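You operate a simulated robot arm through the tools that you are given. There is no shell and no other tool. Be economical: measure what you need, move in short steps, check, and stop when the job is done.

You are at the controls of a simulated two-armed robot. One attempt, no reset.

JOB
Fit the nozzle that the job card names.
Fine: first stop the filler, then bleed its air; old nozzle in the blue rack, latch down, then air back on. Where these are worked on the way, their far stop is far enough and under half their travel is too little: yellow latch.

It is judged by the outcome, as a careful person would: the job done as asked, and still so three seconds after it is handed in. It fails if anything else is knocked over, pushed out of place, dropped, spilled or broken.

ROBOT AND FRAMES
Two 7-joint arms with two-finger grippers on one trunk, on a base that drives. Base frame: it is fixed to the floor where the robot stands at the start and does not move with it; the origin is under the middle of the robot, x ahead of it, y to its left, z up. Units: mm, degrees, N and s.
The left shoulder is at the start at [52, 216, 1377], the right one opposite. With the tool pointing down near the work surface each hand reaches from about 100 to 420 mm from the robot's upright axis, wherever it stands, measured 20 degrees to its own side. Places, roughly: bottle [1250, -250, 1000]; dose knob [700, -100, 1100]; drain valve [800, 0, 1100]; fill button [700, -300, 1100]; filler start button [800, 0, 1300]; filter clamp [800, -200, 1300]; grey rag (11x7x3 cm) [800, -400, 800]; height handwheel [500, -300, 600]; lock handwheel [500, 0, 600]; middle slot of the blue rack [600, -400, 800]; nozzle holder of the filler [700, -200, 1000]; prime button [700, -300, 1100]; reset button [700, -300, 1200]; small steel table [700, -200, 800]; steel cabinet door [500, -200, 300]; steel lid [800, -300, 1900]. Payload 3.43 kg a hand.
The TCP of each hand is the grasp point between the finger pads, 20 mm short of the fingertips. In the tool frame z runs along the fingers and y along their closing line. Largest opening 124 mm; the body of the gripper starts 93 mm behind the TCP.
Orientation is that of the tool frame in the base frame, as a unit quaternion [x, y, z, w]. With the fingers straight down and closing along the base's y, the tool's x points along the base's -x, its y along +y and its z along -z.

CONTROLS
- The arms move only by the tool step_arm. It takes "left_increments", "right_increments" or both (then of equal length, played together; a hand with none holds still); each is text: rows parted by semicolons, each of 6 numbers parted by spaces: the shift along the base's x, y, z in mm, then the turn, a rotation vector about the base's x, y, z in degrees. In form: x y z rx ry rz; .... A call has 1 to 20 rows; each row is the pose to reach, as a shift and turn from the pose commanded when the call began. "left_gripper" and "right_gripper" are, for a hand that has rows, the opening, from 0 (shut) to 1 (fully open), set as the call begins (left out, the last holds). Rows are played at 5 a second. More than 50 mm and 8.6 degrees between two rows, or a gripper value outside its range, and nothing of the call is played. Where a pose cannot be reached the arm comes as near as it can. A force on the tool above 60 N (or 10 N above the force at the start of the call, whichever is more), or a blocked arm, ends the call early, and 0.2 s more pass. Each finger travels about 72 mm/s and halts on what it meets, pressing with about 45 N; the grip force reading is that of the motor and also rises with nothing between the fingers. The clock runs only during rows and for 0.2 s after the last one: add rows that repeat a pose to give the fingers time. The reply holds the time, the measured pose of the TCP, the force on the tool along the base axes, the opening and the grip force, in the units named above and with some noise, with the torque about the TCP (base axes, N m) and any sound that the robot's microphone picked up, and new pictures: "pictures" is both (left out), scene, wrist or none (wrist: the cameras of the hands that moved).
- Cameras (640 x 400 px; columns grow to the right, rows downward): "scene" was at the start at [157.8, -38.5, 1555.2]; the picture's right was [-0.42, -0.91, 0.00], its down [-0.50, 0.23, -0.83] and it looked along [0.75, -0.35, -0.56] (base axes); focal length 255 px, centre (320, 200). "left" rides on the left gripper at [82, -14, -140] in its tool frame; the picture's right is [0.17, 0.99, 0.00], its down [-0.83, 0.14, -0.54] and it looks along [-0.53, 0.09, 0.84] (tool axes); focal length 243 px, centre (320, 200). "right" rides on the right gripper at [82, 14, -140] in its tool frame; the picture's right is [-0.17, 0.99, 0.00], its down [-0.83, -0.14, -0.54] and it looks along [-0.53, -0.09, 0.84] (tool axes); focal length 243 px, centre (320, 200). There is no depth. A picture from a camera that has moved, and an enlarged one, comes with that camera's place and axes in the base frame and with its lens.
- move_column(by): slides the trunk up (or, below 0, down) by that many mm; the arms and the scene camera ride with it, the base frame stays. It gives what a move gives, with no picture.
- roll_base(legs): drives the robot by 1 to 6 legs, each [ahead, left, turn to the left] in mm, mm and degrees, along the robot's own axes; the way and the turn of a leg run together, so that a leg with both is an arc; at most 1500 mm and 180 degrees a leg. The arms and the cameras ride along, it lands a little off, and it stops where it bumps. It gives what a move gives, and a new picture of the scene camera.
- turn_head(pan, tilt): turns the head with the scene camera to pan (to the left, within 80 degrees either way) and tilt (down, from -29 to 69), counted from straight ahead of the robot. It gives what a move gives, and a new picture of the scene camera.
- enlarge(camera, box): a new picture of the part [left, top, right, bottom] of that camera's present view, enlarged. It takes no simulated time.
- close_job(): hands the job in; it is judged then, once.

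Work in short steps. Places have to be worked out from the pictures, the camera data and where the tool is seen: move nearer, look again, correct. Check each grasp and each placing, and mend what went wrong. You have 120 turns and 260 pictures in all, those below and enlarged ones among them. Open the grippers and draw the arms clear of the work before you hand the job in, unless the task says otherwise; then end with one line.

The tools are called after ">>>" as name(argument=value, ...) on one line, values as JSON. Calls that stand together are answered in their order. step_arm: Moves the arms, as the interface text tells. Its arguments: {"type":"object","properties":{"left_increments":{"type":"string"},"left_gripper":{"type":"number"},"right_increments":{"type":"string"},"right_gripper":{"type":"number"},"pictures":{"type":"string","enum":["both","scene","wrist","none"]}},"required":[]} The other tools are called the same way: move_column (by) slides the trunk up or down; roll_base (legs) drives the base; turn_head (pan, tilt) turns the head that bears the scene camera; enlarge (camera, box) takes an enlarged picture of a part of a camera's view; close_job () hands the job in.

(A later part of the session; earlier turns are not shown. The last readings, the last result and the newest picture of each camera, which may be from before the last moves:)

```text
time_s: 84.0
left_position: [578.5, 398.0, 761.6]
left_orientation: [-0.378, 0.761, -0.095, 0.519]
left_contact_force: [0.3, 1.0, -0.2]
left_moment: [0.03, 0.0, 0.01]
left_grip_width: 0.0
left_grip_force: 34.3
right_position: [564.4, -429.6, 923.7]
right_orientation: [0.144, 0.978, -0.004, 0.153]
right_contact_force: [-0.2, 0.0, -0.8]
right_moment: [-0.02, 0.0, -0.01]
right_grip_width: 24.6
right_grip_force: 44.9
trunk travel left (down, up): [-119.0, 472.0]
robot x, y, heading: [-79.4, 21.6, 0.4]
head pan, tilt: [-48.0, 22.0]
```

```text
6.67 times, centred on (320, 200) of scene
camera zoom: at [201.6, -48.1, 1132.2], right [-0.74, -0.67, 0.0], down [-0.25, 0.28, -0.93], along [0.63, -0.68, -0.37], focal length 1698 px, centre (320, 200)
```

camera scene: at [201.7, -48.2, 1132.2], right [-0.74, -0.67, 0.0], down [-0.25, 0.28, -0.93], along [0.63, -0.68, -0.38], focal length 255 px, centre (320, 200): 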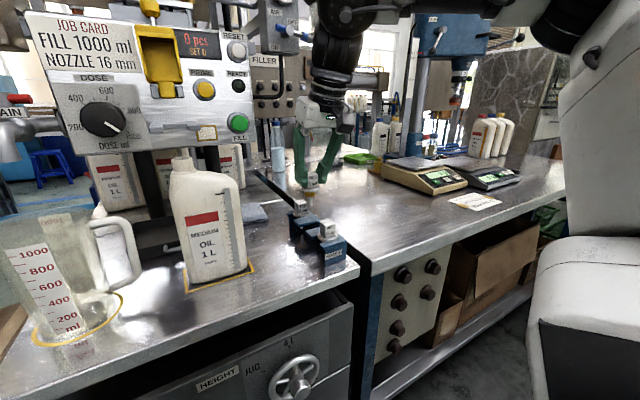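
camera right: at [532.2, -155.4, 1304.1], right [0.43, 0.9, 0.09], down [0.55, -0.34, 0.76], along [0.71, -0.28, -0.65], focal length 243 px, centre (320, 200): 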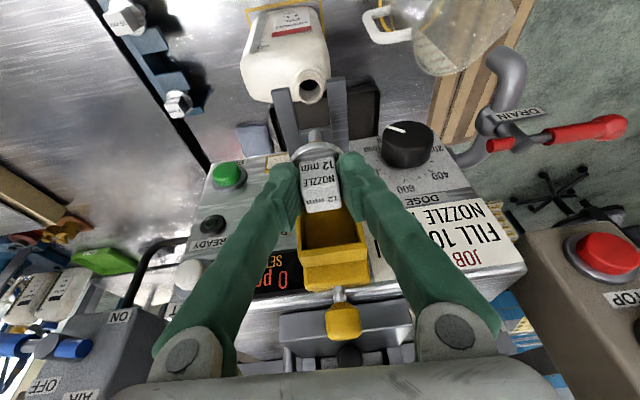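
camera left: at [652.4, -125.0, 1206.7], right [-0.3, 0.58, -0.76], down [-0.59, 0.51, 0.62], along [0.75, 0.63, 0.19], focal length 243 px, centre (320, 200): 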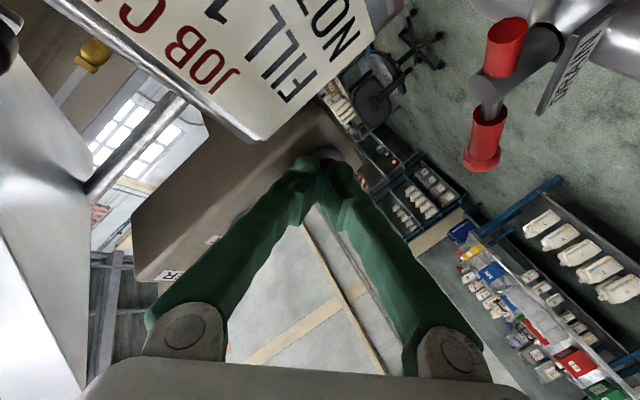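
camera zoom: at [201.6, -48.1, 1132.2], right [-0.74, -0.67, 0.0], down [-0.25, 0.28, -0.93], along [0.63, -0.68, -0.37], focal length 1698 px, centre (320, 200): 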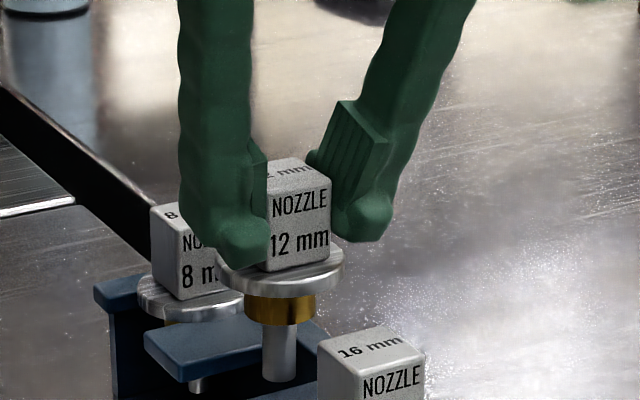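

The tube is centred in the gap to within about a millimetre. I lower 14 mm more, until the brass collar is just above the teeth, and look.

>>> step_arm(right_increments="0 0 -5 0 0 0; 0 0 -10 0 0 0; 0 0 -14 0 0 0; 0 0 -14 0 0 0", pictures="none")

>>> enlarge(camera="right", box=[240, 40, 400, 160])

>>> enlarge(camera="scene", box=[280, 175, 360, 235])

```text
time_s: 85.0
left_position: [578.3, 398.0, 762.3]
left_orientation: [-0.378, 0.761, -0.095, 0.519]
left_contact_force: [0.1, 0.7, -0.2]
left_moment: [-0.01, -0.04, 0.0]
left_grip_width: 0.0
left_grip_force: 33.8
right_position: [563.1, -430.6, 910.1]
right_orientation: [0.145, 0.977, -0.003, 0.153]
right_contact_force: [0.1, 0.0, -0.4]
right_moment: [0.02, 0.03, 0.01]
right_grip_width: 24.5
right_grip_force: 44.7
trunk travel left (down, up): [-119.0, 472.0]
robot x, y, heading: [-80.6, 23.7, 0.3]
head pan, tilt: [-48.0, 22.0]
```

```text
3.33 times, centred on (320, 100) of right
camera zoom: at [450.3, -386.2, 1018.5], right [0.43, 0.9, 0.09], down [0.56, -0.34, 0.76], along [0.71, -0.28, -0.65], focal length 809 px, centre (320, 533)
```

zoom: 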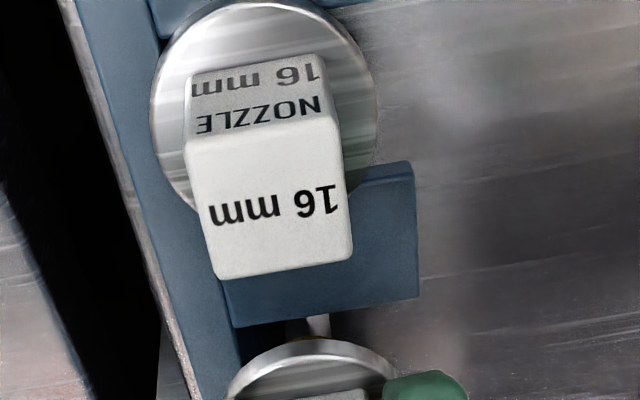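

```text
6.67 times, centred on (320, 205) of scene
camera zoom: at [201.6, -48.1, 1132.2], right [-0.74, -0.67, 0.0], down [-0.25, 0.28, -0.93], along [0.63, -0.68, -0.37], focal length 1698 px, centre (320, 167)
```

zoom: 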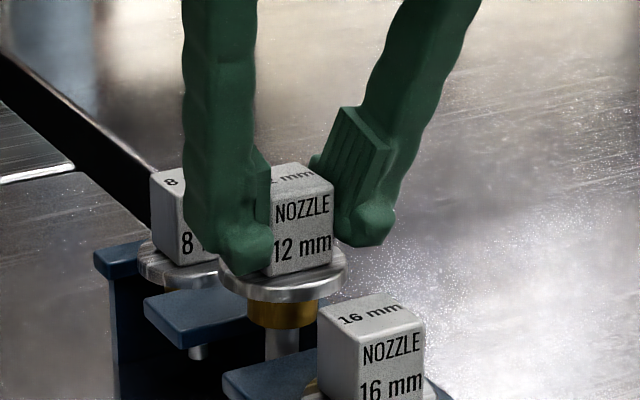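

Measurements suggest the nozzle should go ≈+4 mm along the rack (towards the 8 mm) and ≈1 mm left. I zoom in more to check the slot edges before moving.

>>> enlarge(camera="scene", box=[290, 200, 340, 240])

```text
10.00 times, centred on (315, 220) of scene
camera zoom: at [201.6, -48.1, 1132.2], right [-0.74, -0.67, 0.0], down [-0.25, 0.28, -0.93], along [0.63, -0.68, -0.37], focal length 2547 px, centre (370, 0)
```

zoom: 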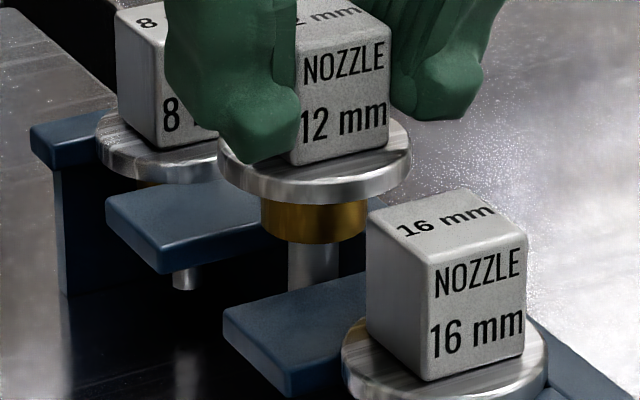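

Now clear: the slot is ≈36 mm wide and the flange ≈43 mm, so I have ±3 mm. Correction ≈(+3,+1), then lower ≈21 mm; I go 18 mm and check.

>>> step_arm(right_increments="3 1.2 0 0 0 0; 3 1.2 -6 0 0 0; 3 1.2 -12 0 0 0; 3 1.2 -17 0 0 0; 3 1.2 -17 0 0 0", pictures="none")

>>> enlarge(camera="scene", box=[285, 200, 345, 245])

```text
time_s: 86.2
left_position: [577.4, 398.4, 763.5]
left_orientation: [-0.38, 0.76, -0.095, 0.519]
left_contact_force: [0.0, 0.4, 0.2]
left_moment: [-0.01, 0.03, -0.01]
left_grip_width: 0.1
left_grip_force: 34.2
right_position: [566.9, -427.2, 899.7]
right_orientation: [0.145, 0.977, -0.004, 0.16]
right_contact_force: [2.7, -10.2, 43.0]
right_moment: [-0.45, 0.08, 0.06]
right_grip_width: 24.8
right_grip_force: 45.4
trunk travel left (down, up): [-119.0, 472.0]
robot x, y, heading: [-81.5, 17.1, 0.4]
head pan, tilt: [-48.0, 22.0]
```

```text
8.89 times, centred on (315, 222) of scene
camera zoom: at [198.4, -47.1, 1133.5], right [-0.74, -0.67, 0.0], down [-0.25, 0.28, -0.93], along [0.63, -0.69, -0.37], focal length 2264 px, centre (364, 0)
```

zoom: 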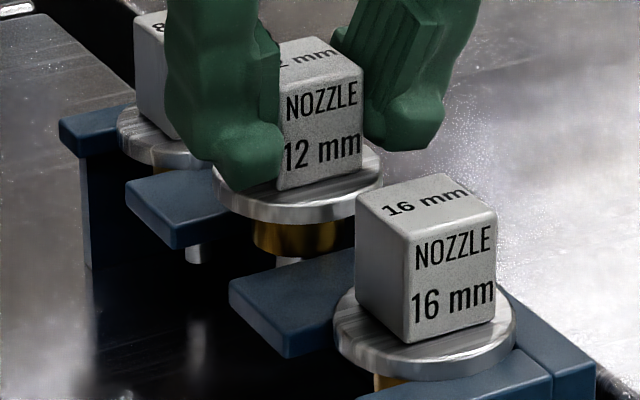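

Contact: 43 N upward at TCP z≈900, about 10 mm above the expected seat. I look from the wrist before doing anything.

>>> step_arm(right_increments="0 0 3 0 0 0; 0 0 6 0 0 0", pictures="wrist")

>>> enlarge(camera="scene", box=[285, 200, 345, 245])

>>> enlarge(camera="right", box=[240, 60, 400, 180])

```text
time_s: 86.8
left_position: [577.8, 399.4, 762.0]
left_orientation: [-0.379, 0.761, -0.094, 0.519]
left_contact_force: [0.0, 0.8, 0.9]
left_moment: [0.0, -0.01, 0.0]
left_grip_width: 0.0
left_grip_force: 34.7
right_position: [566.4, -427.2, 897.6]
right_orientation: [0.144, 0.978, -0.004, 0.153]
right_contact_force: [6.7, -4.0, 23.7]
right_moment: [-0.19, -0.23, 0.03]
right_grip_width: 24.7
right_grip_force: 45.0
trunk travel left (down, up): [-119.0, 472.0]
robot x, y, heading: [-81.5, 19.7, 0.5]
head pan, tilt: [-48.0, 22.0]
camera right: at [453.0, -383.6, 1007.6], right [0.43, 0.9, 0.09], down [0.56, -0.34, 0.76], along [0.71, -0.28, -0.65], focal length 243 px, centre (320, 200)
```

right: 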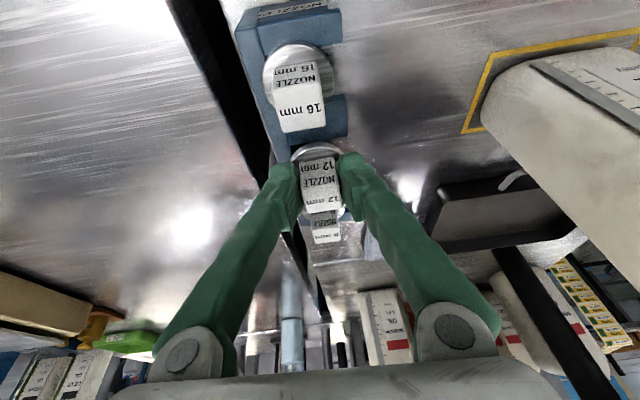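

```text
8.89 times, centred on (315, 222) of scene
camera zoom: at [200.7, -47.0, 1132.4], right [-0.74, -0.68, 0.0], down [-0.25, 0.28, -0.93], along [0.63, -0.68, -0.37], focal length 2264 px, centre (364, 0)
```

zoom: 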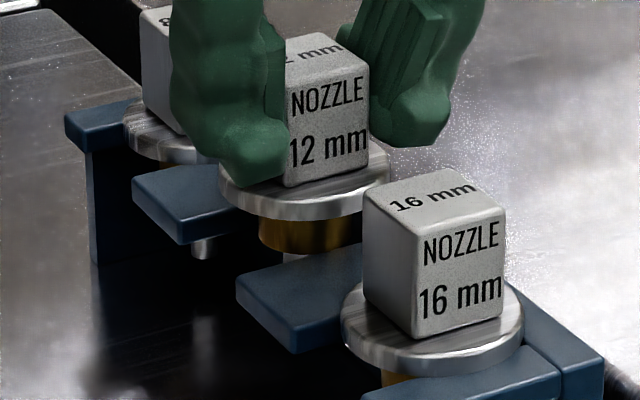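

```text
3.33 times, centred on (320, 120) of right
camera zoom: at [453.0, -383.6, 1007.6], right [0.43, 0.9, 0.09], down [0.56, -0.34, 0.76], along [0.71, -0.28, -0.65], focal length 809 px, centre (320, 467)
```

zoom: 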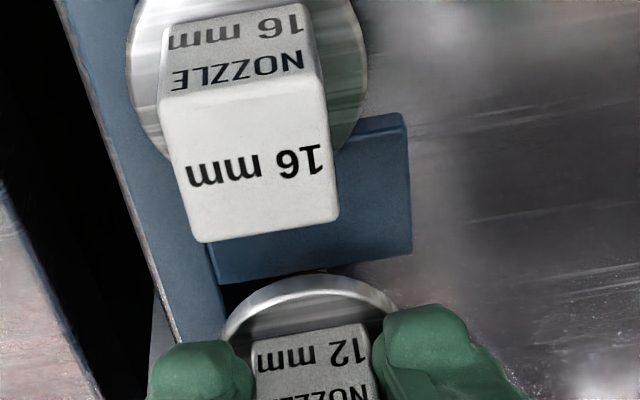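

Reaction force points along +u (towards the 8 mm), and the wrist view shows the collar's near side over the tooth edge: I need ≈4 mm more towards the 8 mm. I raise, shift, and lower again gently.

>>> step_arm(right_increments="0 0 6 0 0 0; 3.8 -1.2 6 0 0 0; 3.8 -1.2 0 0 0 0; 3.8 -1.2 -4 0 0 0; 3.8 -1.2 -8 0 0 0; 3.8 -1.2 -8 0 0 0", pictures="none")

>>> enlarge(camera="scene", box=[285, 200, 345, 245])

>>> enlarge(camera="right", box=[240, 60, 400, 180])

```text
time_s: 88.2
left_position: [578.0, 398.4, 760.4]
left_orientation: [-0.379, 0.761, -0.095, 0.518]
left_contact_force: [-0.4, 0.2, -0.4]
left_moment: [0.01, -0.03, -0.02]
left_grip_width: 0.0
left_grip_force: 34.0
right_position: [570.0, -429.6, 890.0]
right_orientation: [0.145, 0.978, -0.005, 0.153]
right_contact_force: [0.1, 0.5, -1.0]
right_moment: [0.01, -0.01, 0.0]
right_grip_width: 24.6
right_grip_force: 45.3
trunk travel left (down, up): [-119.0, 472.0]
robot x, y, heading: [-79.9, 19.9, 0.6]
head pan, tilt: [-48.0, 22.0]
```

```text
8.89 times, centred on (315, 222) of scene
camera zoom: at [201.6, -48.1, 1132.2], right [-0.74, -0.67, 0.0], down [-0.25, 0.28, -0.93], along [0.63, -0.68, -0.37], focal length 2264 px, centre (364, 0)
```

zoom: 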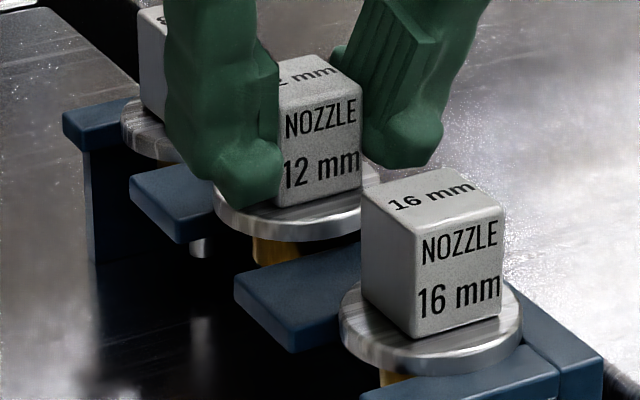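

```text
3.33 times, centred on (320, 120) of right
camera zoom: at [457.2, -386.1, 998.8], right [0.43, 0.9, 0.09], down [0.56, -0.34, 0.76], along [0.71, -0.28, -0.65], focal length 809 px, centre (320, 467)
```

zoom: 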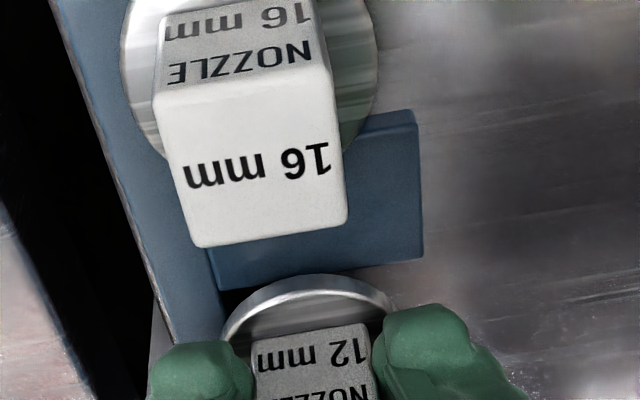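

No contact now at z 890, the collar is entering the slot. I lower on gently to the seat.

>>> step_arm(right_increments="0 0 -2 0 0 0; 0 0 -4 0 0 0; 0 0 -6 0 0 0; 0 0 -8 0 0 0; 0 0 -8 0 0 0", pictures="none")

>>> enlarge(camera="scene", box=[285, 200, 345, 245])

```text
time_s: 89.4
left_position: [577.3, 397.5, 763.1]
left_orientation: [-0.379, 0.76, -0.095, 0.519]
left_contact_force: [-0.2, -0.1, -0.6]
left_moment: [0.03, 0.01, -0.01]
left_grip_width: 0.0
left_grip_force: 34.0
right_position: [570.1, -429.1, 882.9]
right_orientation: [0.144, 0.977, -0.004, 0.154]
right_contact_force: [0.0, 0.4, 9.0]
right_moment: [-0.13, 0.15, 0.01]
right_grip_width: 24.6
right_grip_force: 44.8
trunk travel left (down, up): [-119.0, 472.0]
robot x, y, heading: [-80.7, 16.9, 0.3]
head pan, tilt: [-48.0, 22.0]
```

```text
8.89 times, centred on (315, 222) of scene
camera zoom: at [200.7, -47.6, 1132.6], right [-0.74, -0.67, 0.0], down [-0.25, 0.28, -0.93], along [0.63, -0.68, -0.37], focal length 2264 px, centre (364, 0)
```

zoom: 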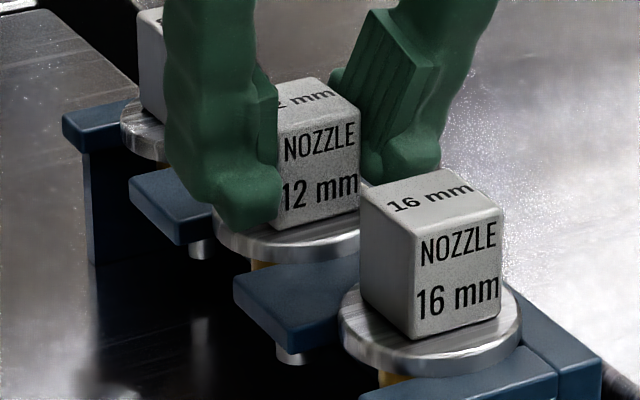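

Contact 9 N and the flange is level with its neighbours: seated in the middle slot. I release and rise.

>>> step_arm(right_increments="0 0 1 0 0 0; 0 0 1 0 0 0; 0 0 1 0 0 0; -1 0 15 0 0 0; -2 0 35 0 0 0; -3 0 60 0 0 0", right_gripper=0.4, pictures="wrist")

>>> enlarge(camera="scene", box=[285, 190, 365, 250])

```text
time_s: 90.8
left_position: [578.0, 399.0, 761.3]
left_orientation: [-0.38, 0.76, -0.095, 0.518]
left_contact_force: [0.6, 0.1, -0.3]
left_moment: [-0.04, -0.03, -0.03]
left_grip_width: 0.2
left_grip_force: 34.0
right_position: [567.8, -427.9, 943.8]
right_orientation: [0.143, 0.978, -0.003, 0.154]
right_contact_force: [0.1, -0.6, -0.3]
right_moment: [0.02, 0.0, 0.01]
right_grip_width: 49.9
right_grip_force: 0.0
trunk travel left (down, up): [-119.0, 472.0]
robot x, y, heading: [-83.0, 22.8, 0.5]
head pan, tilt: [-48.0, 22.0]
camera right: at [454.5, -385.0, 1053.1], right [0.43, 0.9, 0.09], down [0.56, -0.34, 0.76], along [0.71, -0.28, -0.65], focal length 243 px, centre (320, 200)
```

right: 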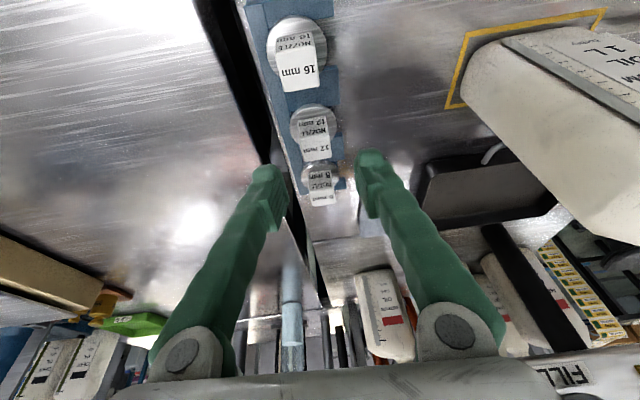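

```text
6.67 times, centred on (325, 220) of scene
camera zoom: at [201.0, -47.6, 1132.4], right [-0.74, -0.67, 0.0], down [-0.25, 0.28, -0.93], along [0.63, -0.68, -0.37], focal length 1698 px, centre (287, 67)
```

zoom: 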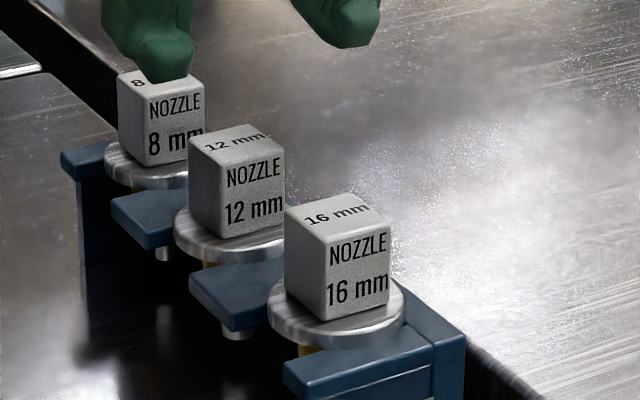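

Old nozzle is neatly in the middle slot. The 16 mm sits one pitch (≈64 mm) nearer; I shift the base (−59,+18) and look.

>>> roll_base(legs=[[-59, 18, 0]])

>>> enlarge(camera="right", box=[200, 60, 440, 210])

```text
time_s: 91.8
left_position: [519.4, 415.7, 760.9]
left_orientation: [-0.378, 0.761, -0.094, 0.52]
left_contact_force: [0.3, -0.6, 0.2]
left_moment: [-0.03, -0.01, 0.0]
left_grip_width: 0.0
left_grip_force: 33.9
right_position: [510.4, -412.6, 944.2]
right_orientation: [0.144, 0.978, -0.004, 0.153]
right_contact_force: [-1.2, 0.1, -0.6]
right_moment: [0.0, -0.02, 0.0]
right_grip_width: 49.6
right_grip_force: 0.0
trunk travel left (down, up): [-119.0, 472.0]
robot x, y, heading: [-139.2, 37.3, 0.4]
head pan, tilt: [-48.0, 22.0]
camera scene: at [142.0, -30.8, 1132.4], right [-0.74, -0.68, 0.0], down [-0.25, 0.28, -0.93], along [0.63, -0.68, -0.37], focal length 255 px, centre (320, 200)
```

scene: 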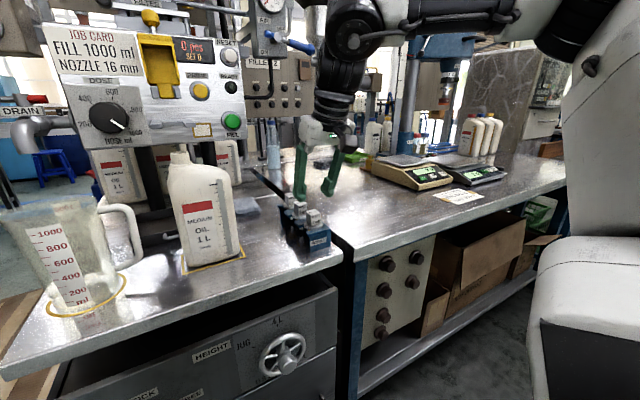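

```text
2.67 times, centred on (320, 135) of right
camera zoom: at [395.8, -368.1, 1052.5], right [0.43, 0.9, 0.09], down [0.56, -0.34, 0.76], along [0.71, -0.28, -0.65], focal length 647 px, centre (320, 373)
```

zoom: 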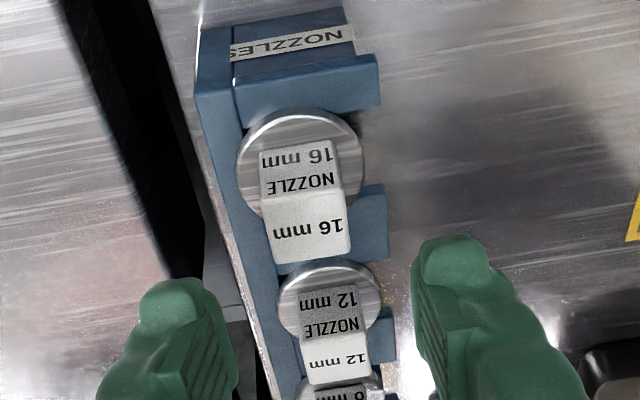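

The 16 mm cube sits in the view just where the 12 mm was relative to the hand; correction (−1,−1.5). Lowering 61 mm around it.

>>> step_arm(right_increments="-1 -1.5 -15 0 0 0; -1 -1.5 -30 0 0 0; -1 -1.5 -45 0 0 0; -1 -1.5 -55 0 0 0; -1 -1.5 -61 0 0 0; -1 -1.5 -61 0 0 0", pictures="wrist")

>>> enlarge(camera="scene", box=[265, 175, 345, 255])

```text
time_s: 93.2
left_position: [518.9, 415.4, 761.2]
left_orientation: [-0.379, 0.76, -0.094, 0.519]
left_contact_force: [0.3, -0.1, 0.8]
left_moment: [-0.01, 0.03, 0.03]
left_grip_width: 0.0
left_grip_force: 34.2
right_position: [509.3, -411.9, 882.0]
right_orientation: [0.144, 0.978, -0.003, 0.153]
right_contact_force: [0.0, 0.5, 0.5]
right_moment: [-0.02, -0.01, 0.0]
right_grip_width: 49.5
right_grip_force: 0.1
trunk travel left (down, up): [-119.0, 472.0]
robot x, y, heading: [-143.6, 37.0, 0.6]
head pan, tilt: [-48.0, 22.0]
camera right: at [395.4, -369.8, 991.4], right [0.43, 0.9, 0.09], down [0.56, -0.34, 0.76], along [0.71, -0.28, -0.65], focal length 243 px, centre (320, 200)
```

right: 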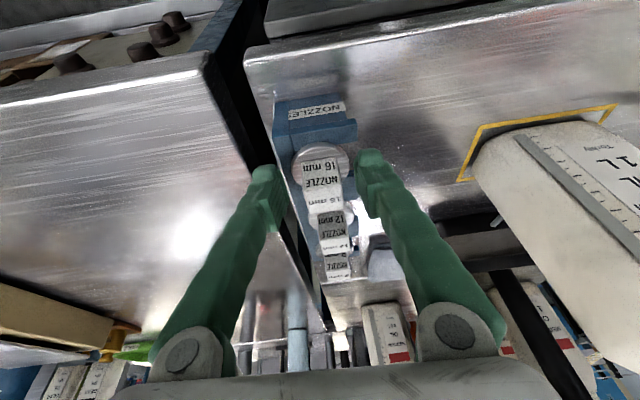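

```text
5.00 times, centred on (305, 215) of scene
camera zoom: at [142.4, -30.9, 1132.3], right [-0.74, -0.68, 0.0], down [-0.25, 0.28, -0.93], along [0.63, -0.68, -0.37], focal length 1274 px, centre (395, 125)
```

zoom: 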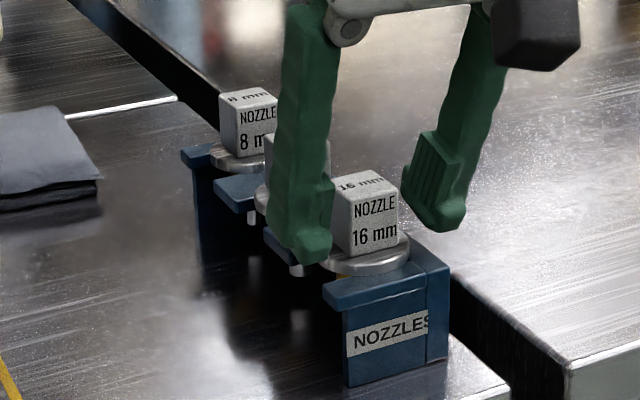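

The fingers flank the 16 mm cube at the same depth as before. Closing and lifting a few mm.

>>> step_arm(right_increments="0 0 0 0 0 0; 0 0 0 0 0 0; 0 0 0 0 0 0; 0 0 0 0 0 0; 0 0 4 0 0 0; 0 0 8 0 0 0; 0 0 12 0 0 0", right_gripper=0, pictures="none")

>>> enlarge(camera="scene", box=[265, 175, 345, 255])

>>> enlarge(camera="right", box=[240, 60, 400, 180])

```text
time_s: 94.8
left_position: [520.2, 415.7, 761.2]
left_orientation: [-0.379, 0.761, -0.094, 0.519]
left_contact_force: [-0.5, 0.7, 0.5]
left_moment: [0.01, -0.01, -0.02]
left_grip_width: 0.0
left_grip_force: 33.9
right_position: [508.2, -412.1, 894.0]
right_orientation: [0.145, 0.977, -0.004, 0.153]
right_contact_force: [0.4, -0.6, -0.6]
right_moment: [0.02, -0.02, 0.0]
right_grip_width: 24.6
right_grip_force: 44.4
trunk travel left (down, up): [-119.0, 472.0]
robot x, y, heading: [-140.5, 38.7, 0.2]
head pan, tilt: [-48.0, 22.0]
```

```text
5.00 times, centred on (305, 215) of scene
camera zoom: at [142.5, -30.9, 1132.2], right [-0.74, -0.68, 0.0], down [-0.25, 0.28, -0.93], along [0.63, -0.68, -0.37], focal length 1274 px, centre (395, 125)
```

zoom: 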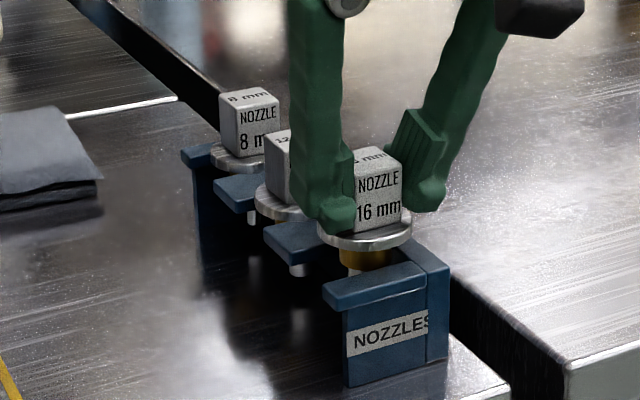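

```text
3.33 times, centred on (320, 120) of right
camera zoom: at [394.8, -369.7, 1003.4], right [0.43, 0.9, 0.09], down [0.56, -0.34, 0.76], along [0.71, -0.28, -0.65], focal length 809 px, centre (320, 467)
```

zoom: 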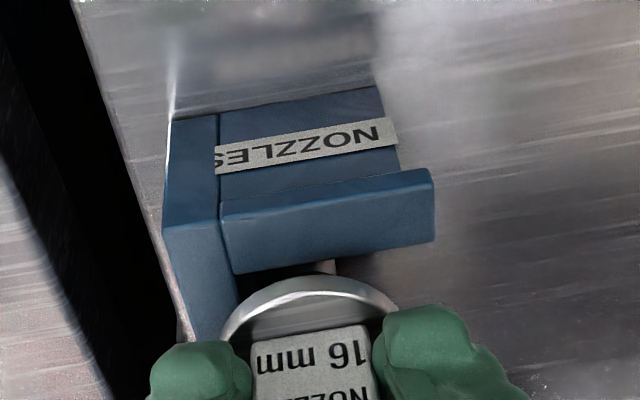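

The 16 mm nozzle is held in exactly the same in-hand pose as the 12 mm was. I lift it clear, raise the trunk 220 mm, and retrace to the holder.

>>> step_arm(right_increments="0 0 10 0 0 0; 0 0 20 0 0 0; 0 0 32 0 0 0; 0 0 44 0 0 0; 0 0 56 0 0 0; 0 0 68 0 0 0; 0 0 80 0 0 0", pictures="none")

>>> move_column(by=220)

>>> roll_base(legs=[[0, 211, 0]])

```text
time_s: 96.4
left_position: [519.2, 415.8, 760.9]
left_orientation: [-0.379, 0.76, -0.094, 0.519]
left_contact_force: [0.0, 0.1, -0.1]
left_moment: [0.0, -0.01, 0.0]
left_grip_width: 0.0
left_grip_force: 34.4
right_position: [508.6, -413.5, 973.6]
right_orientation: [0.144, 0.978, -0.004, 0.153]
right_contact_force: [0.5, 0.7, -0.8]
right_moment: [0.03, 0.0, 0.04]
right_grip_width: 24.6
right_grip_force: 45.1
trunk travel left (down, up): [-119.0, 472.0]
robot x, y, heading: [-138.6, 35.8, 0.3]
head pan, tilt: [-48.0, 22.0]
```

```text
time_s: 98.8
left_position: [518.7, 416.2, 980.5]
left_orientation: [-0.379, 0.761, -0.094, 0.519]
left_contact_force: [-1.1, 0.5, 0.0]
left_moment: [0.02, 0.01, 0.0]
left_grip_width: 0.0
left_grip_force: 34.2
right_position: [509.3, -412.9, 1193.1]
right_orientation: [0.144, 0.978, -0.004, 0.154]
right_contact_force: [0.4, -0.7, -0.8]
right_moment: [0.0, 0.01, 0.02]
right_grip_width: 24.9
right_grip_force: 44.7
trunk travel left (down, up): [-339.0, 252.0]
robot x, y, heading: [-140.4, 36.6, 0.5]
head pan, tilt: [-48.0, 22.0]
```

```text
time_s: 102.2
left_position: [518.6, 625.0, 981.6]
left_orientation: [-0.378, 0.761, -0.095, 0.519]
left_contact_force: [-0.5, 0.1, -0.1]
left_moment: [0.0, 0.03, -0.01]
left_grip_width: 0.1
left_grip_force: 34.3
right_position: [506.7, -204.7, 1193.8]
right_orientation: [0.145, 0.978, -0.005, 0.153]
right_contact_force: [-0.7, 0.5, -1.4]
right_moment: [0.0, 0.01, 0.0]
right_grip_width: 24.7
right_grip_force: 45.2
trunk travel left (down, up): [-339.0, 252.0]
robot x, y, heading: [-140.9, 245.8, 0.4]
head pan, tilt: [-48.0, 22.0]
camera scene: at [66.3, 177.7, 1373.4], right [-0.74, -0.67, 0.0], down [-0.25, 0.28, -0.93], along [0.63, -0.68, -0.37], focal length 255 px, centre (320, 200)
```

scene: 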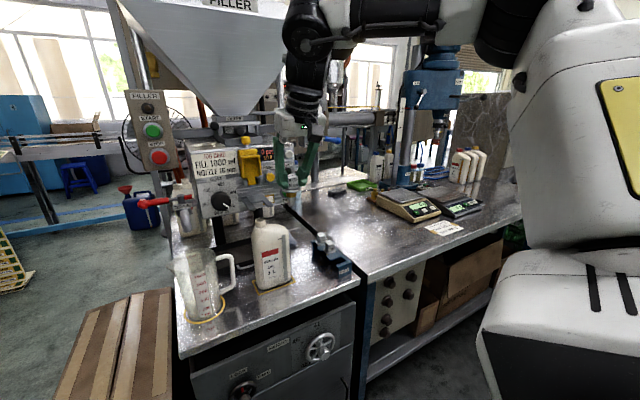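

Next: ahead 132 and left 5, then fine correction by the arm with the wrist view.

>>> roll_base(legs=[[134, 5, 0]])

>>> enlarge(camera="right", box=[220, 20, 420, 170])

>>> enlarge(camera="scene", box=[200, 110, 340, 210])

```text
time_s: 103.6
left_position: [651.3, 630.1, 981.6]
left_orientation: [-0.379, 0.761, -0.094, 0.519]
left_contact_force: [0.8, -0.1, -0.3]
left_moment: [-0.01, 0.02, 0.05]
left_grip_width: 0.0
left_grip_force: 34.3
right_position: [640.3, -198.0, 1194.0]
right_orientation: [0.144, 0.978, -0.004, 0.153]
right_contact_force: [-0.5, 0.7, -1.9]
right_moment: [0.0, -0.01, 0.01]
right_grip_width: 24.5
right_grip_force: 45.1
trunk travel left (down, up): [-339.0, 252.0]
robot x, y, heading: [-8.9, 255.3, 0.2]
head pan, tilt: [-48.0, 22.0]
camera scene: at [199.4, 183.5, 1373.6], right [-0.74, -0.67, 0.0], down [-0.25, 0.28, -0.93], along [0.63, -0.68, -0.37], focal length 255 px, centre (320, 200)
```

scene: 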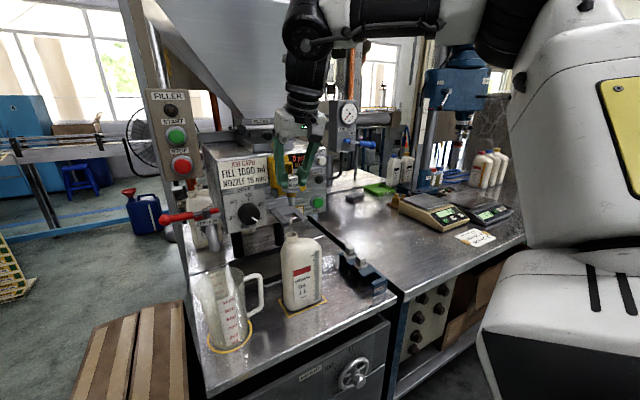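

```text
2.67 times, centred on (320, 95) of right
camera zoom: at [526.3, -155.2, 1303.6], right [0.43, 0.9, 0.09], down [0.56, -0.34, 0.76], along [0.71, -0.28, -0.65], focal length 647 px, centre (320, 480)
```

zoom: 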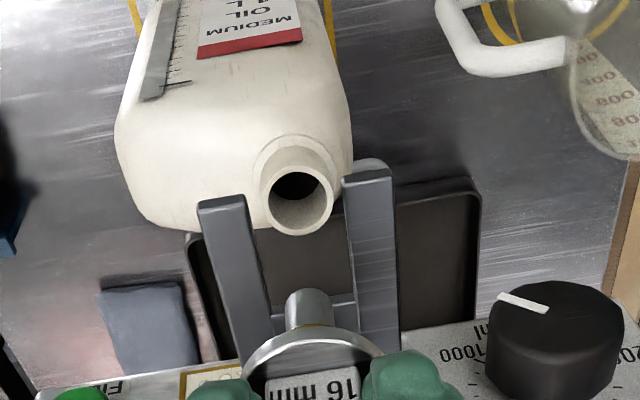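

```text
4.00 times, centred on (270, 160) of scene
camera zoom: at [199.4, 183.5, 1373.6], right [-0.74, -0.67, 0.0], down [-0.25, 0.28, -0.93], along [0.63, -0.68, -0.37], focal length 1019 px, centre (520, 360)
```

zoom: 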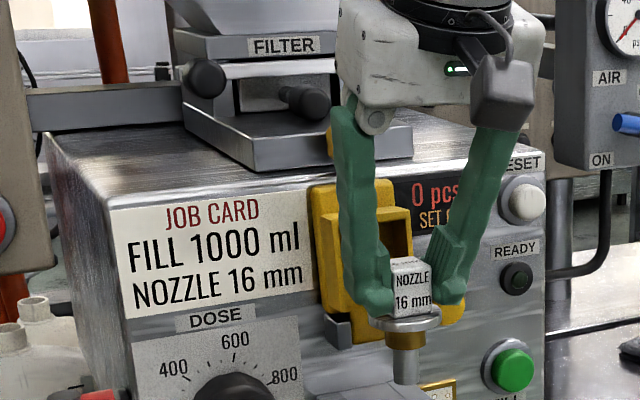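

The view matches the lift-out view except for ≈6 mm along the fork. I correct (+5.7,−1.5) and lower to ~25 mm above the seat.

>>> step_arm(right_increments="3 -0.8 0 0 0 0; 5.7 -1.5 -8 0 0 0; 5.7 -1.5 -18 0 0 0; 5.7 -1.5 -28 0 0 0; 5.7 -1.5 -38 0 0 0; 5.7 -1.5 -45 0 0 0; 5.7 -1.5 -45 0 0 0", pictures="none")

>>> turn_head(pan=-38, tilt=35)

>>> enlarge(camera="right", box=[240, 40, 400, 140])

>>> enlarge(camera="scene", box=[290, 90, 370, 140])

```text
time_s: 105.2
left_position: [651.5, 629.4, 981.2]
left_orientation: [-0.378, 0.761, -0.095, 0.519]
left_contact_force: [0.8, 0.1, -0.5]
left_moment: [-0.01, 0.03, -0.03]
left_grip_width: 0.0
left_grip_force: 34.7
right_position: [645.8, -202.3, 1149.2]
right_orientation: [0.146, 0.977, -0.004, 0.153]
right_contact_force: [0.0, 0.0, -0.3]
right_moment: [0.02, 0.0, -0.01]
right_grip_width: 24.8
right_grip_force: 45.4
trunk travel left (down, up): [-339.0, 252.0]
robot x, y, heading: [-6.2, 252.1, 0.2]
head pan, tilt: [-48.0, 22.0]
```

```text
time_s: 106.0
left_position: [652.1, 631.0, 980.9]
left_orientation: [-0.377, 0.761, -0.095, 0.519]
left_contact_force: [-0.5, -0.9, -0.3]
left_moment: [0.04, -0.01, -0.01]
left_grip_width: 0.0
left_grip_force: 34.2
right_position: [646.1, -200.2, 1149.5]
right_orientation: [0.145, 0.978, -0.004, 0.153]
right_contact_force: [-0.6, 0.1, -1.0]
right_moment: [-0.01, 0.02, 0.05]
right_grip_width: 24.6
right_grip_force: 45.5
trunk travel left (down, up): [-339.0, 252.0]
robot x, y, heading: [-4.5, 253.7, 0.2]
head pan, tilt: [-38.0, 35.0]
camera scene: at [207.4, 198.2, 1352.9], right [-0.61, -0.79, 0.0], down [-0.45, 0.35, -0.82], along [0.65, -0.5, -0.57], focal length 255 px, centre (320, 200)
```

scene: 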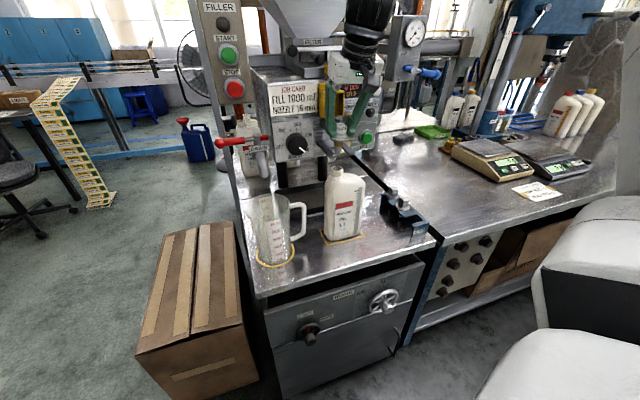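

```text
4.00 times, centred on (320, 90) of right
camera zoom: at [532.7, -157.0, 1257.5], right [0.43, 0.9, 0.09], down [0.56, -0.34, 0.76], along [0.71, -0.28, -0.65], focal length 970 px, centre (320, 640)
```

zoom: 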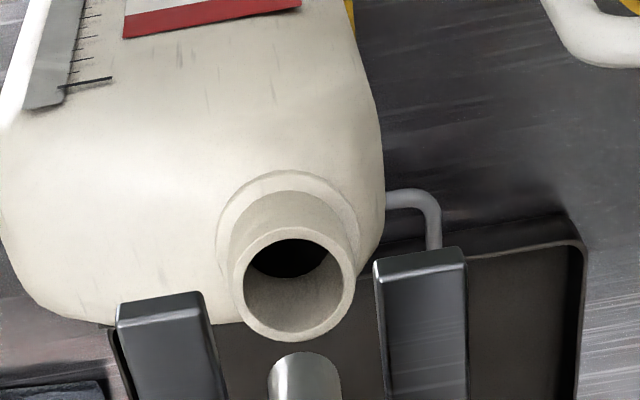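

```text
8.00 times, centred on (330, 115) of scene
camera zoom: at [207.4, 198.2, 1352.9], right [-0.61, -0.79, 0.0], down [-0.45, 0.35, -0.82], along [0.65, -0.5, -0.57], focal length 2038 px, centre (240, 880)
```

zoom: 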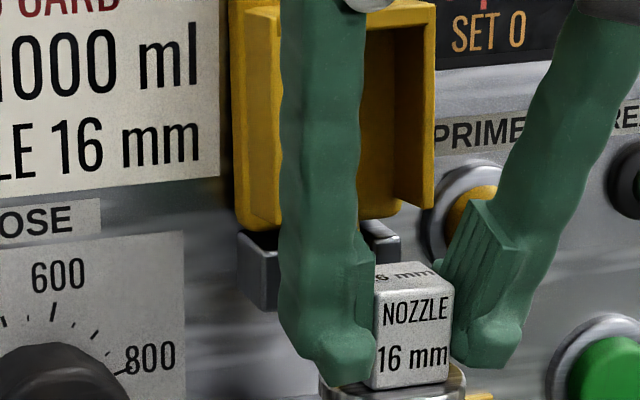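

The tube is centred between the prongs (305 vs 303 px). I lower 16 mm more and check from the scene camera.

>>> step_arm(right_increments="0 0 -5 0 0 0; 0 0 -10 0 0 0; 0 0 -16 0 0 0; 0 0 -16 0 0 0", pictures="none")

>>> enlarge(camera="scene", box=[290, 105, 380, 165])

```text
time_s: 107.0
left_position: [652.6, 630.2, 980.9]
left_orientation: [-0.378, 0.761, -0.094, 0.519]
left_contact_force: [-0.6, -0.2, -0.4]
left_moment: [-0.01, 0.01, 0.0]
left_grip_width: 0.0
left_grip_force: 34.9
right_position: [645.6, -199.4, 1134.2]
right_orientation: [0.145, 0.977, -0.004, 0.154]
right_contact_force: [0.5, 0.1, -1.7]
right_moment: [0.03, 0.01, -0.01]
right_grip_width: 24.6
right_grip_force: 45.0
trunk travel left (down, up): [-339.0, 252.0]
robot x, y, heading: [-13.5, 252.3, 0.3]
head pan, tilt: [-38.0, 35.0]
```

```text
6.67 times, centred on (335, 135) of scene
camera zoom: at [207.4, 198.4, 1352.8], right [-0.61, -0.79, 0.0], down [-0.45, 0.35, -0.82], along [0.65, -0.5, -0.57], focal length 1698 px, centre (220, 633)
```

zoom: 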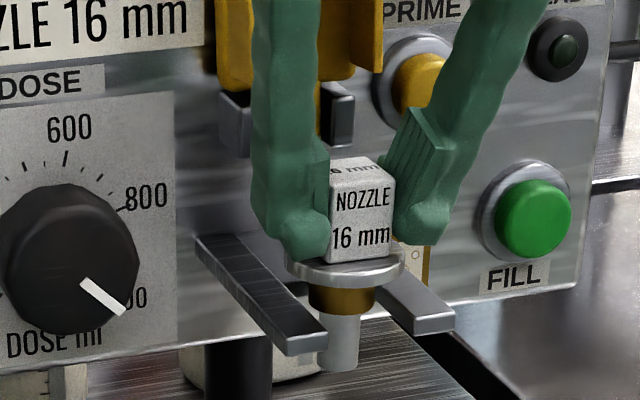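

The position relative to the prong ends matches the original seating. Lowering gently to contact.

>>> step_arm(right_increments="0 0 -4 0 0 0; 0 0 -7 0 0 0; 0 0 -9 0 0 0; 0 0 -11 0 0 0; 0 0 -11 0 0 0", pictures="none")

>>> enlarge(camera="scene", box=[290, 105, 380, 165])

>>> enlarge(camera="right", box=[240, 40, 400, 140])

```text
time_s: 108.2
left_position: [651.7, 630.0, 981.0]
left_orientation: [-0.378, 0.761, -0.094, 0.519]
left_contact_force: [-0.7, -0.1, 0.8]
left_moment: [0.01, 0.0, -0.03]
left_grip_width: 0.2
left_grip_force: 34.0
right_position: [646.5, -200.2, 1121.7]
right_orientation: [0.144, 0.977, -0.004, 0.154]
right_contact_force: [0.0, -0.8, 2.6]
right_moment: [-0.14, 0.0, 0.01]
right_grip_width: 24.5
right_grip_force: 45.3
trunk travel left (down, up): [-339.0, 252.0]
robot x, y, heading: [-4.8, 254.1, 0.3]
head pan, tilt: [-38.0, 35.0]
```

```text
6.67 times, centred on (335, 135) of scene
camera zoom: at [207.1, 198.5, 1352.9], right [-0.61, -0.79, 0.0], down [-0.45, 0.35, -0.82], along [0.65, -0.5, -0.57], focal length 1698 px, centre (220, 633)
```

zoom: 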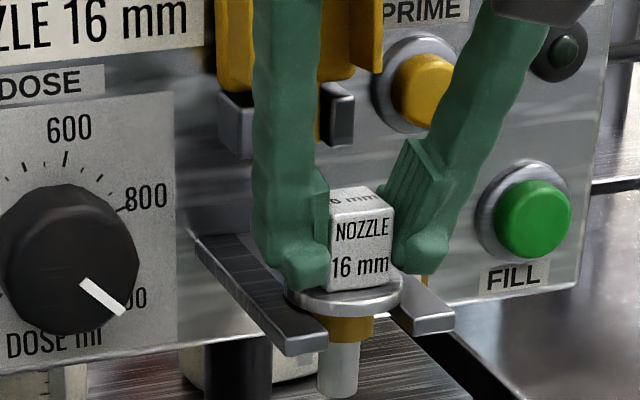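

```text
4.00 times, centred on (320, 90) of right
camera zoom: at [532.3, -156.3, 1231.6], right [0.43, 0.9, 0.09], down [0.55, -0.34, 0.76], along [0.71, -0.28, -0.65], focal length 970 px, centre (320, 640)
```

zoom: 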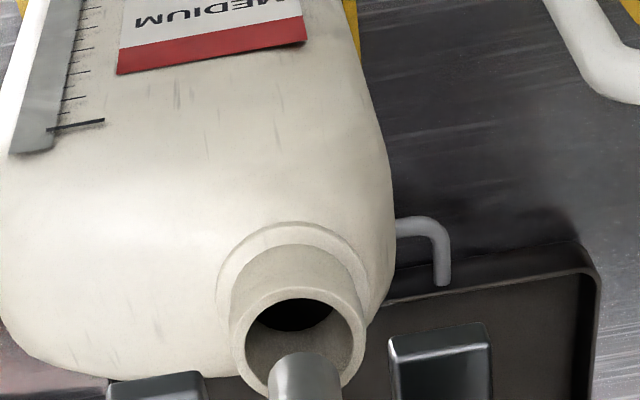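

Seated on the prongs (light contact). I release and rise, then compare.

>>> step_arm(right_increments="0 0 0 0 0 0; 0 0 0 0 0 0; 0 0 1 0 0 0; -1 0 15 0 0 0; -2 0 35 0 0 0; -3 0 60 0 0 0", right_gripper=0.4, pictures="wrist")

>>> enlarge(camera="scene", box=[290, 105, 380, 165])

```text
time_s: 109.6
left_position: [651.8, 629.6, 981.3]
left_orientation: [-0.379, 0.761, -0.095, 0.518]
left_contact_force: [-0.3, 0.9, -1.1]
left_moment: [0.01, 0.01, -0.02]
left_grip_width: 0.0
left_grip_force: 34.4
right_position: [643.3, -200.2, 1182.4]
right_orientation: [0.144, 0.978, -0.003, 0.154]
right_contact_force: [0.2, 0.1, 0.4]
right_moment: [-0.04, 0.05, 0.04]
right_grip_width: 49.6
right_grip_force: 0.0
trunk travel left (down, up): [-339.0, 252.0]
robot x, y, heading: [-10.3, 251.3, 0.5]
head pan, tilt: [-38.0, 35.0]
camera right: at [530.3, -156.5, 1291.0], right [0.43, 0.9, 0.09], down [0.56, -0.34, 0.76], along [0.71, -0.28, -0.65], focal length 243 px, centre (320, 200)
```

right: 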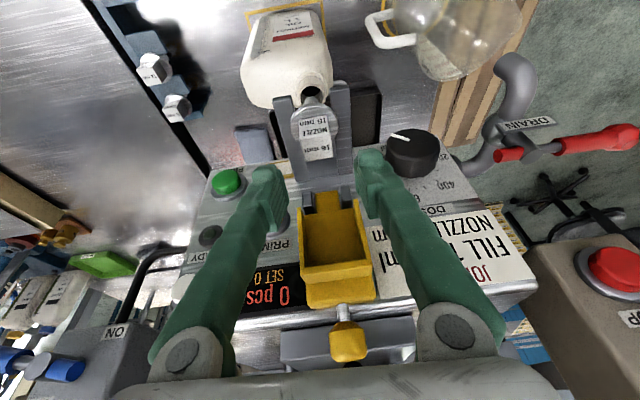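

```text
6.67 times, centred on (335, 135) of scene
camera zoom: at [207.0, 199.0, 1352.9], right [-0.61, -0.79, 0.0], down [-0.45, 0.35, -0.82], along [0.65, -0.5, -0.57], focal length 1698 px, centre (220, 633)
```

zoom: 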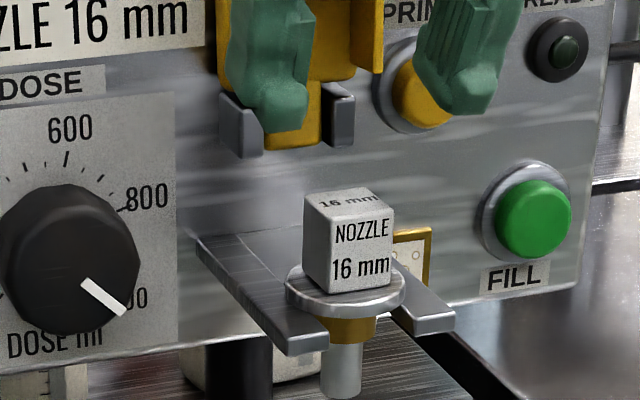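

The 16 mm nozzle sits properly. Now the latch: its knob is at ≈(720,-222,1259), past vertical. I raise the trunk 100 mm and then look at the knob.

>>> move_column(by=100)

>>> step_arm(right_increments="5 -2 12 0 0 0; 15 -5 25 0 0 0; 25 -8 35 0 0 0")

>>> enlarge(camera="right", box=[200, 120, 440, 270])

>>> enlarge(camera="scene", box=[270, 90, 390, 165])

```text
time_s: 110.9
left_position: [652.7, 630.3, 1081.5]
left_orientation: [-0.379, 0.761, -0.094, 0.518]
left_contact_force: [0.3, 0.3, 0.0]
left_moment: [0.01, -0.02, -0.02]
left_grip_width: 0.0
left_grip_force: 34.5
right_position: [643.7, -201.0, 1280.9]
right_orientation: [0.145, 0.978, -0.005, 0.152]
right_contact_force: [0.6, 0.3, -0.3]
right_moment: [0.02, 0.01, 0.01]
right_grip_width: 49.8
right_grip_force: 0.0
trunk travel left (down, up): [-439.0, 152.0]
robot x, y, heading: [-8.9, 254.0, 0.2]
head pan, tilt: [-38.0, 35.0]
```

```text
time_s: 111.7
left_position: [653.4, 630.5, 1081.2]
left_orientation: [-0.378, 0.761, -0.095, 0.519]
left_contact_force: [0.3, 0.7, -0.4]
left_moment: [0.02, 0.01, 0.01]
left_grip_width: 0.0
left_grip_force: 34.4
right_position: [664.1, -210.3, 1311.8]
right_orientation: [0.144, 0.977, -0.003, 0.156]
right_contact_force: [0.7, 0.6, -0.1]
right_moment: [-0.01, 0.01, 0.01]
right_grip_width: 49.5
right_grip_force: 0.0
right hand out of reach, approached as far as the arm can: row 3
trunk travel left (down, up): [-439.0, 152.0]
robot x, y, heading: [-10.3, 255.0, 0.5]
head pan, tilt: [-38.0, 35.0]
camera scene: at [181.9, 197.9, 1453.4], right [-0.61, -0.79, 0.0], down [-0.45, 0.35, -0.82], along [0.65, -0.5, -0.57], focal length 255 px, centre (320, 200)
camera right: at [550.0, -167.4, 1421.1], right [0.43, 0.9, 0.09], down [0.55, -0.34, 0.76], along [0.71, -0.28, -0.64], focal length 243 px, centre (320, 200)
```

scene: 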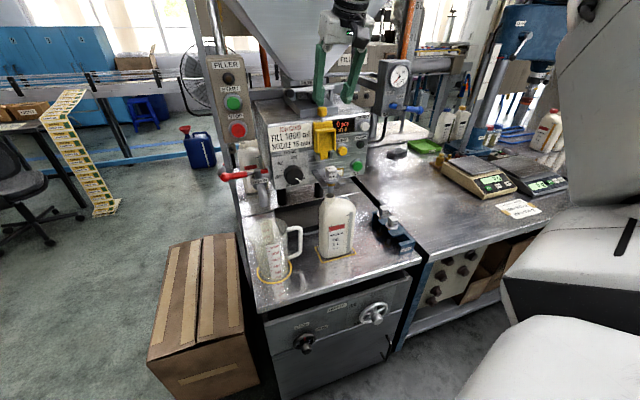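
right: 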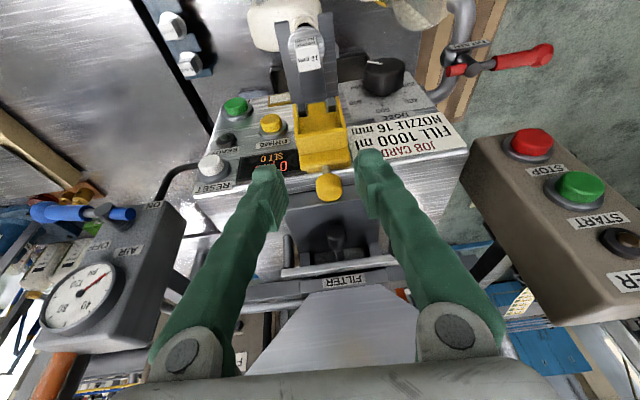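

```text
2.67 times, centred on (320, 195) of right
camera zoom: at [550.0, -167.4, 1421.1], right [0.43, 0.9, 0.09], down [0.55, -0.34, 0.76], along [0.71, -0.28, -0.64], focal length 647 px, centre (320, 213)
```

zoom: 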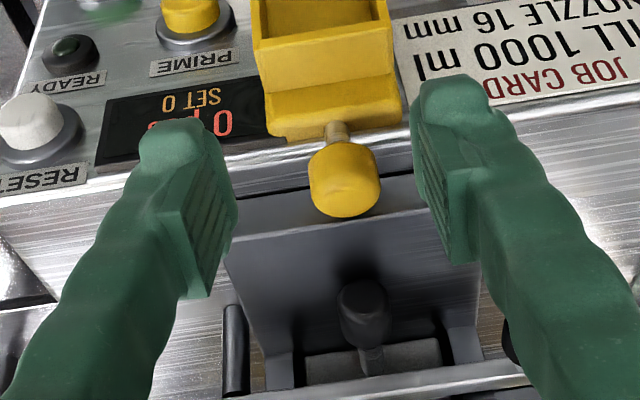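

```text
5.33 times, centred on (330, 128) of scene
camera zoom: at [181.9, 197.9, 1453.4], right [-0.61, -0.79, 0.0], down [-0.45, 0.35, -0.82], along [0.65, -0.5, -0.57], focal length 1358 px, centre (267, 587)
```

zoom: 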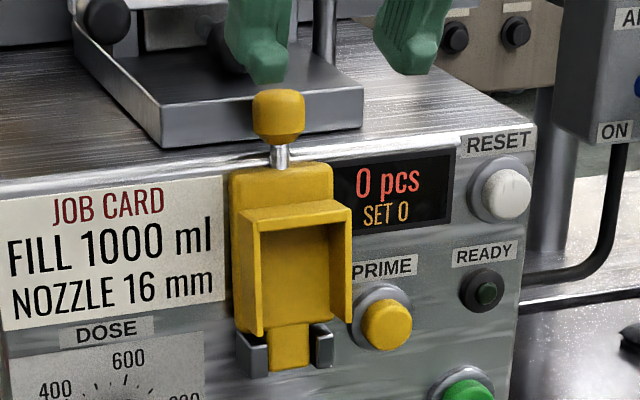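

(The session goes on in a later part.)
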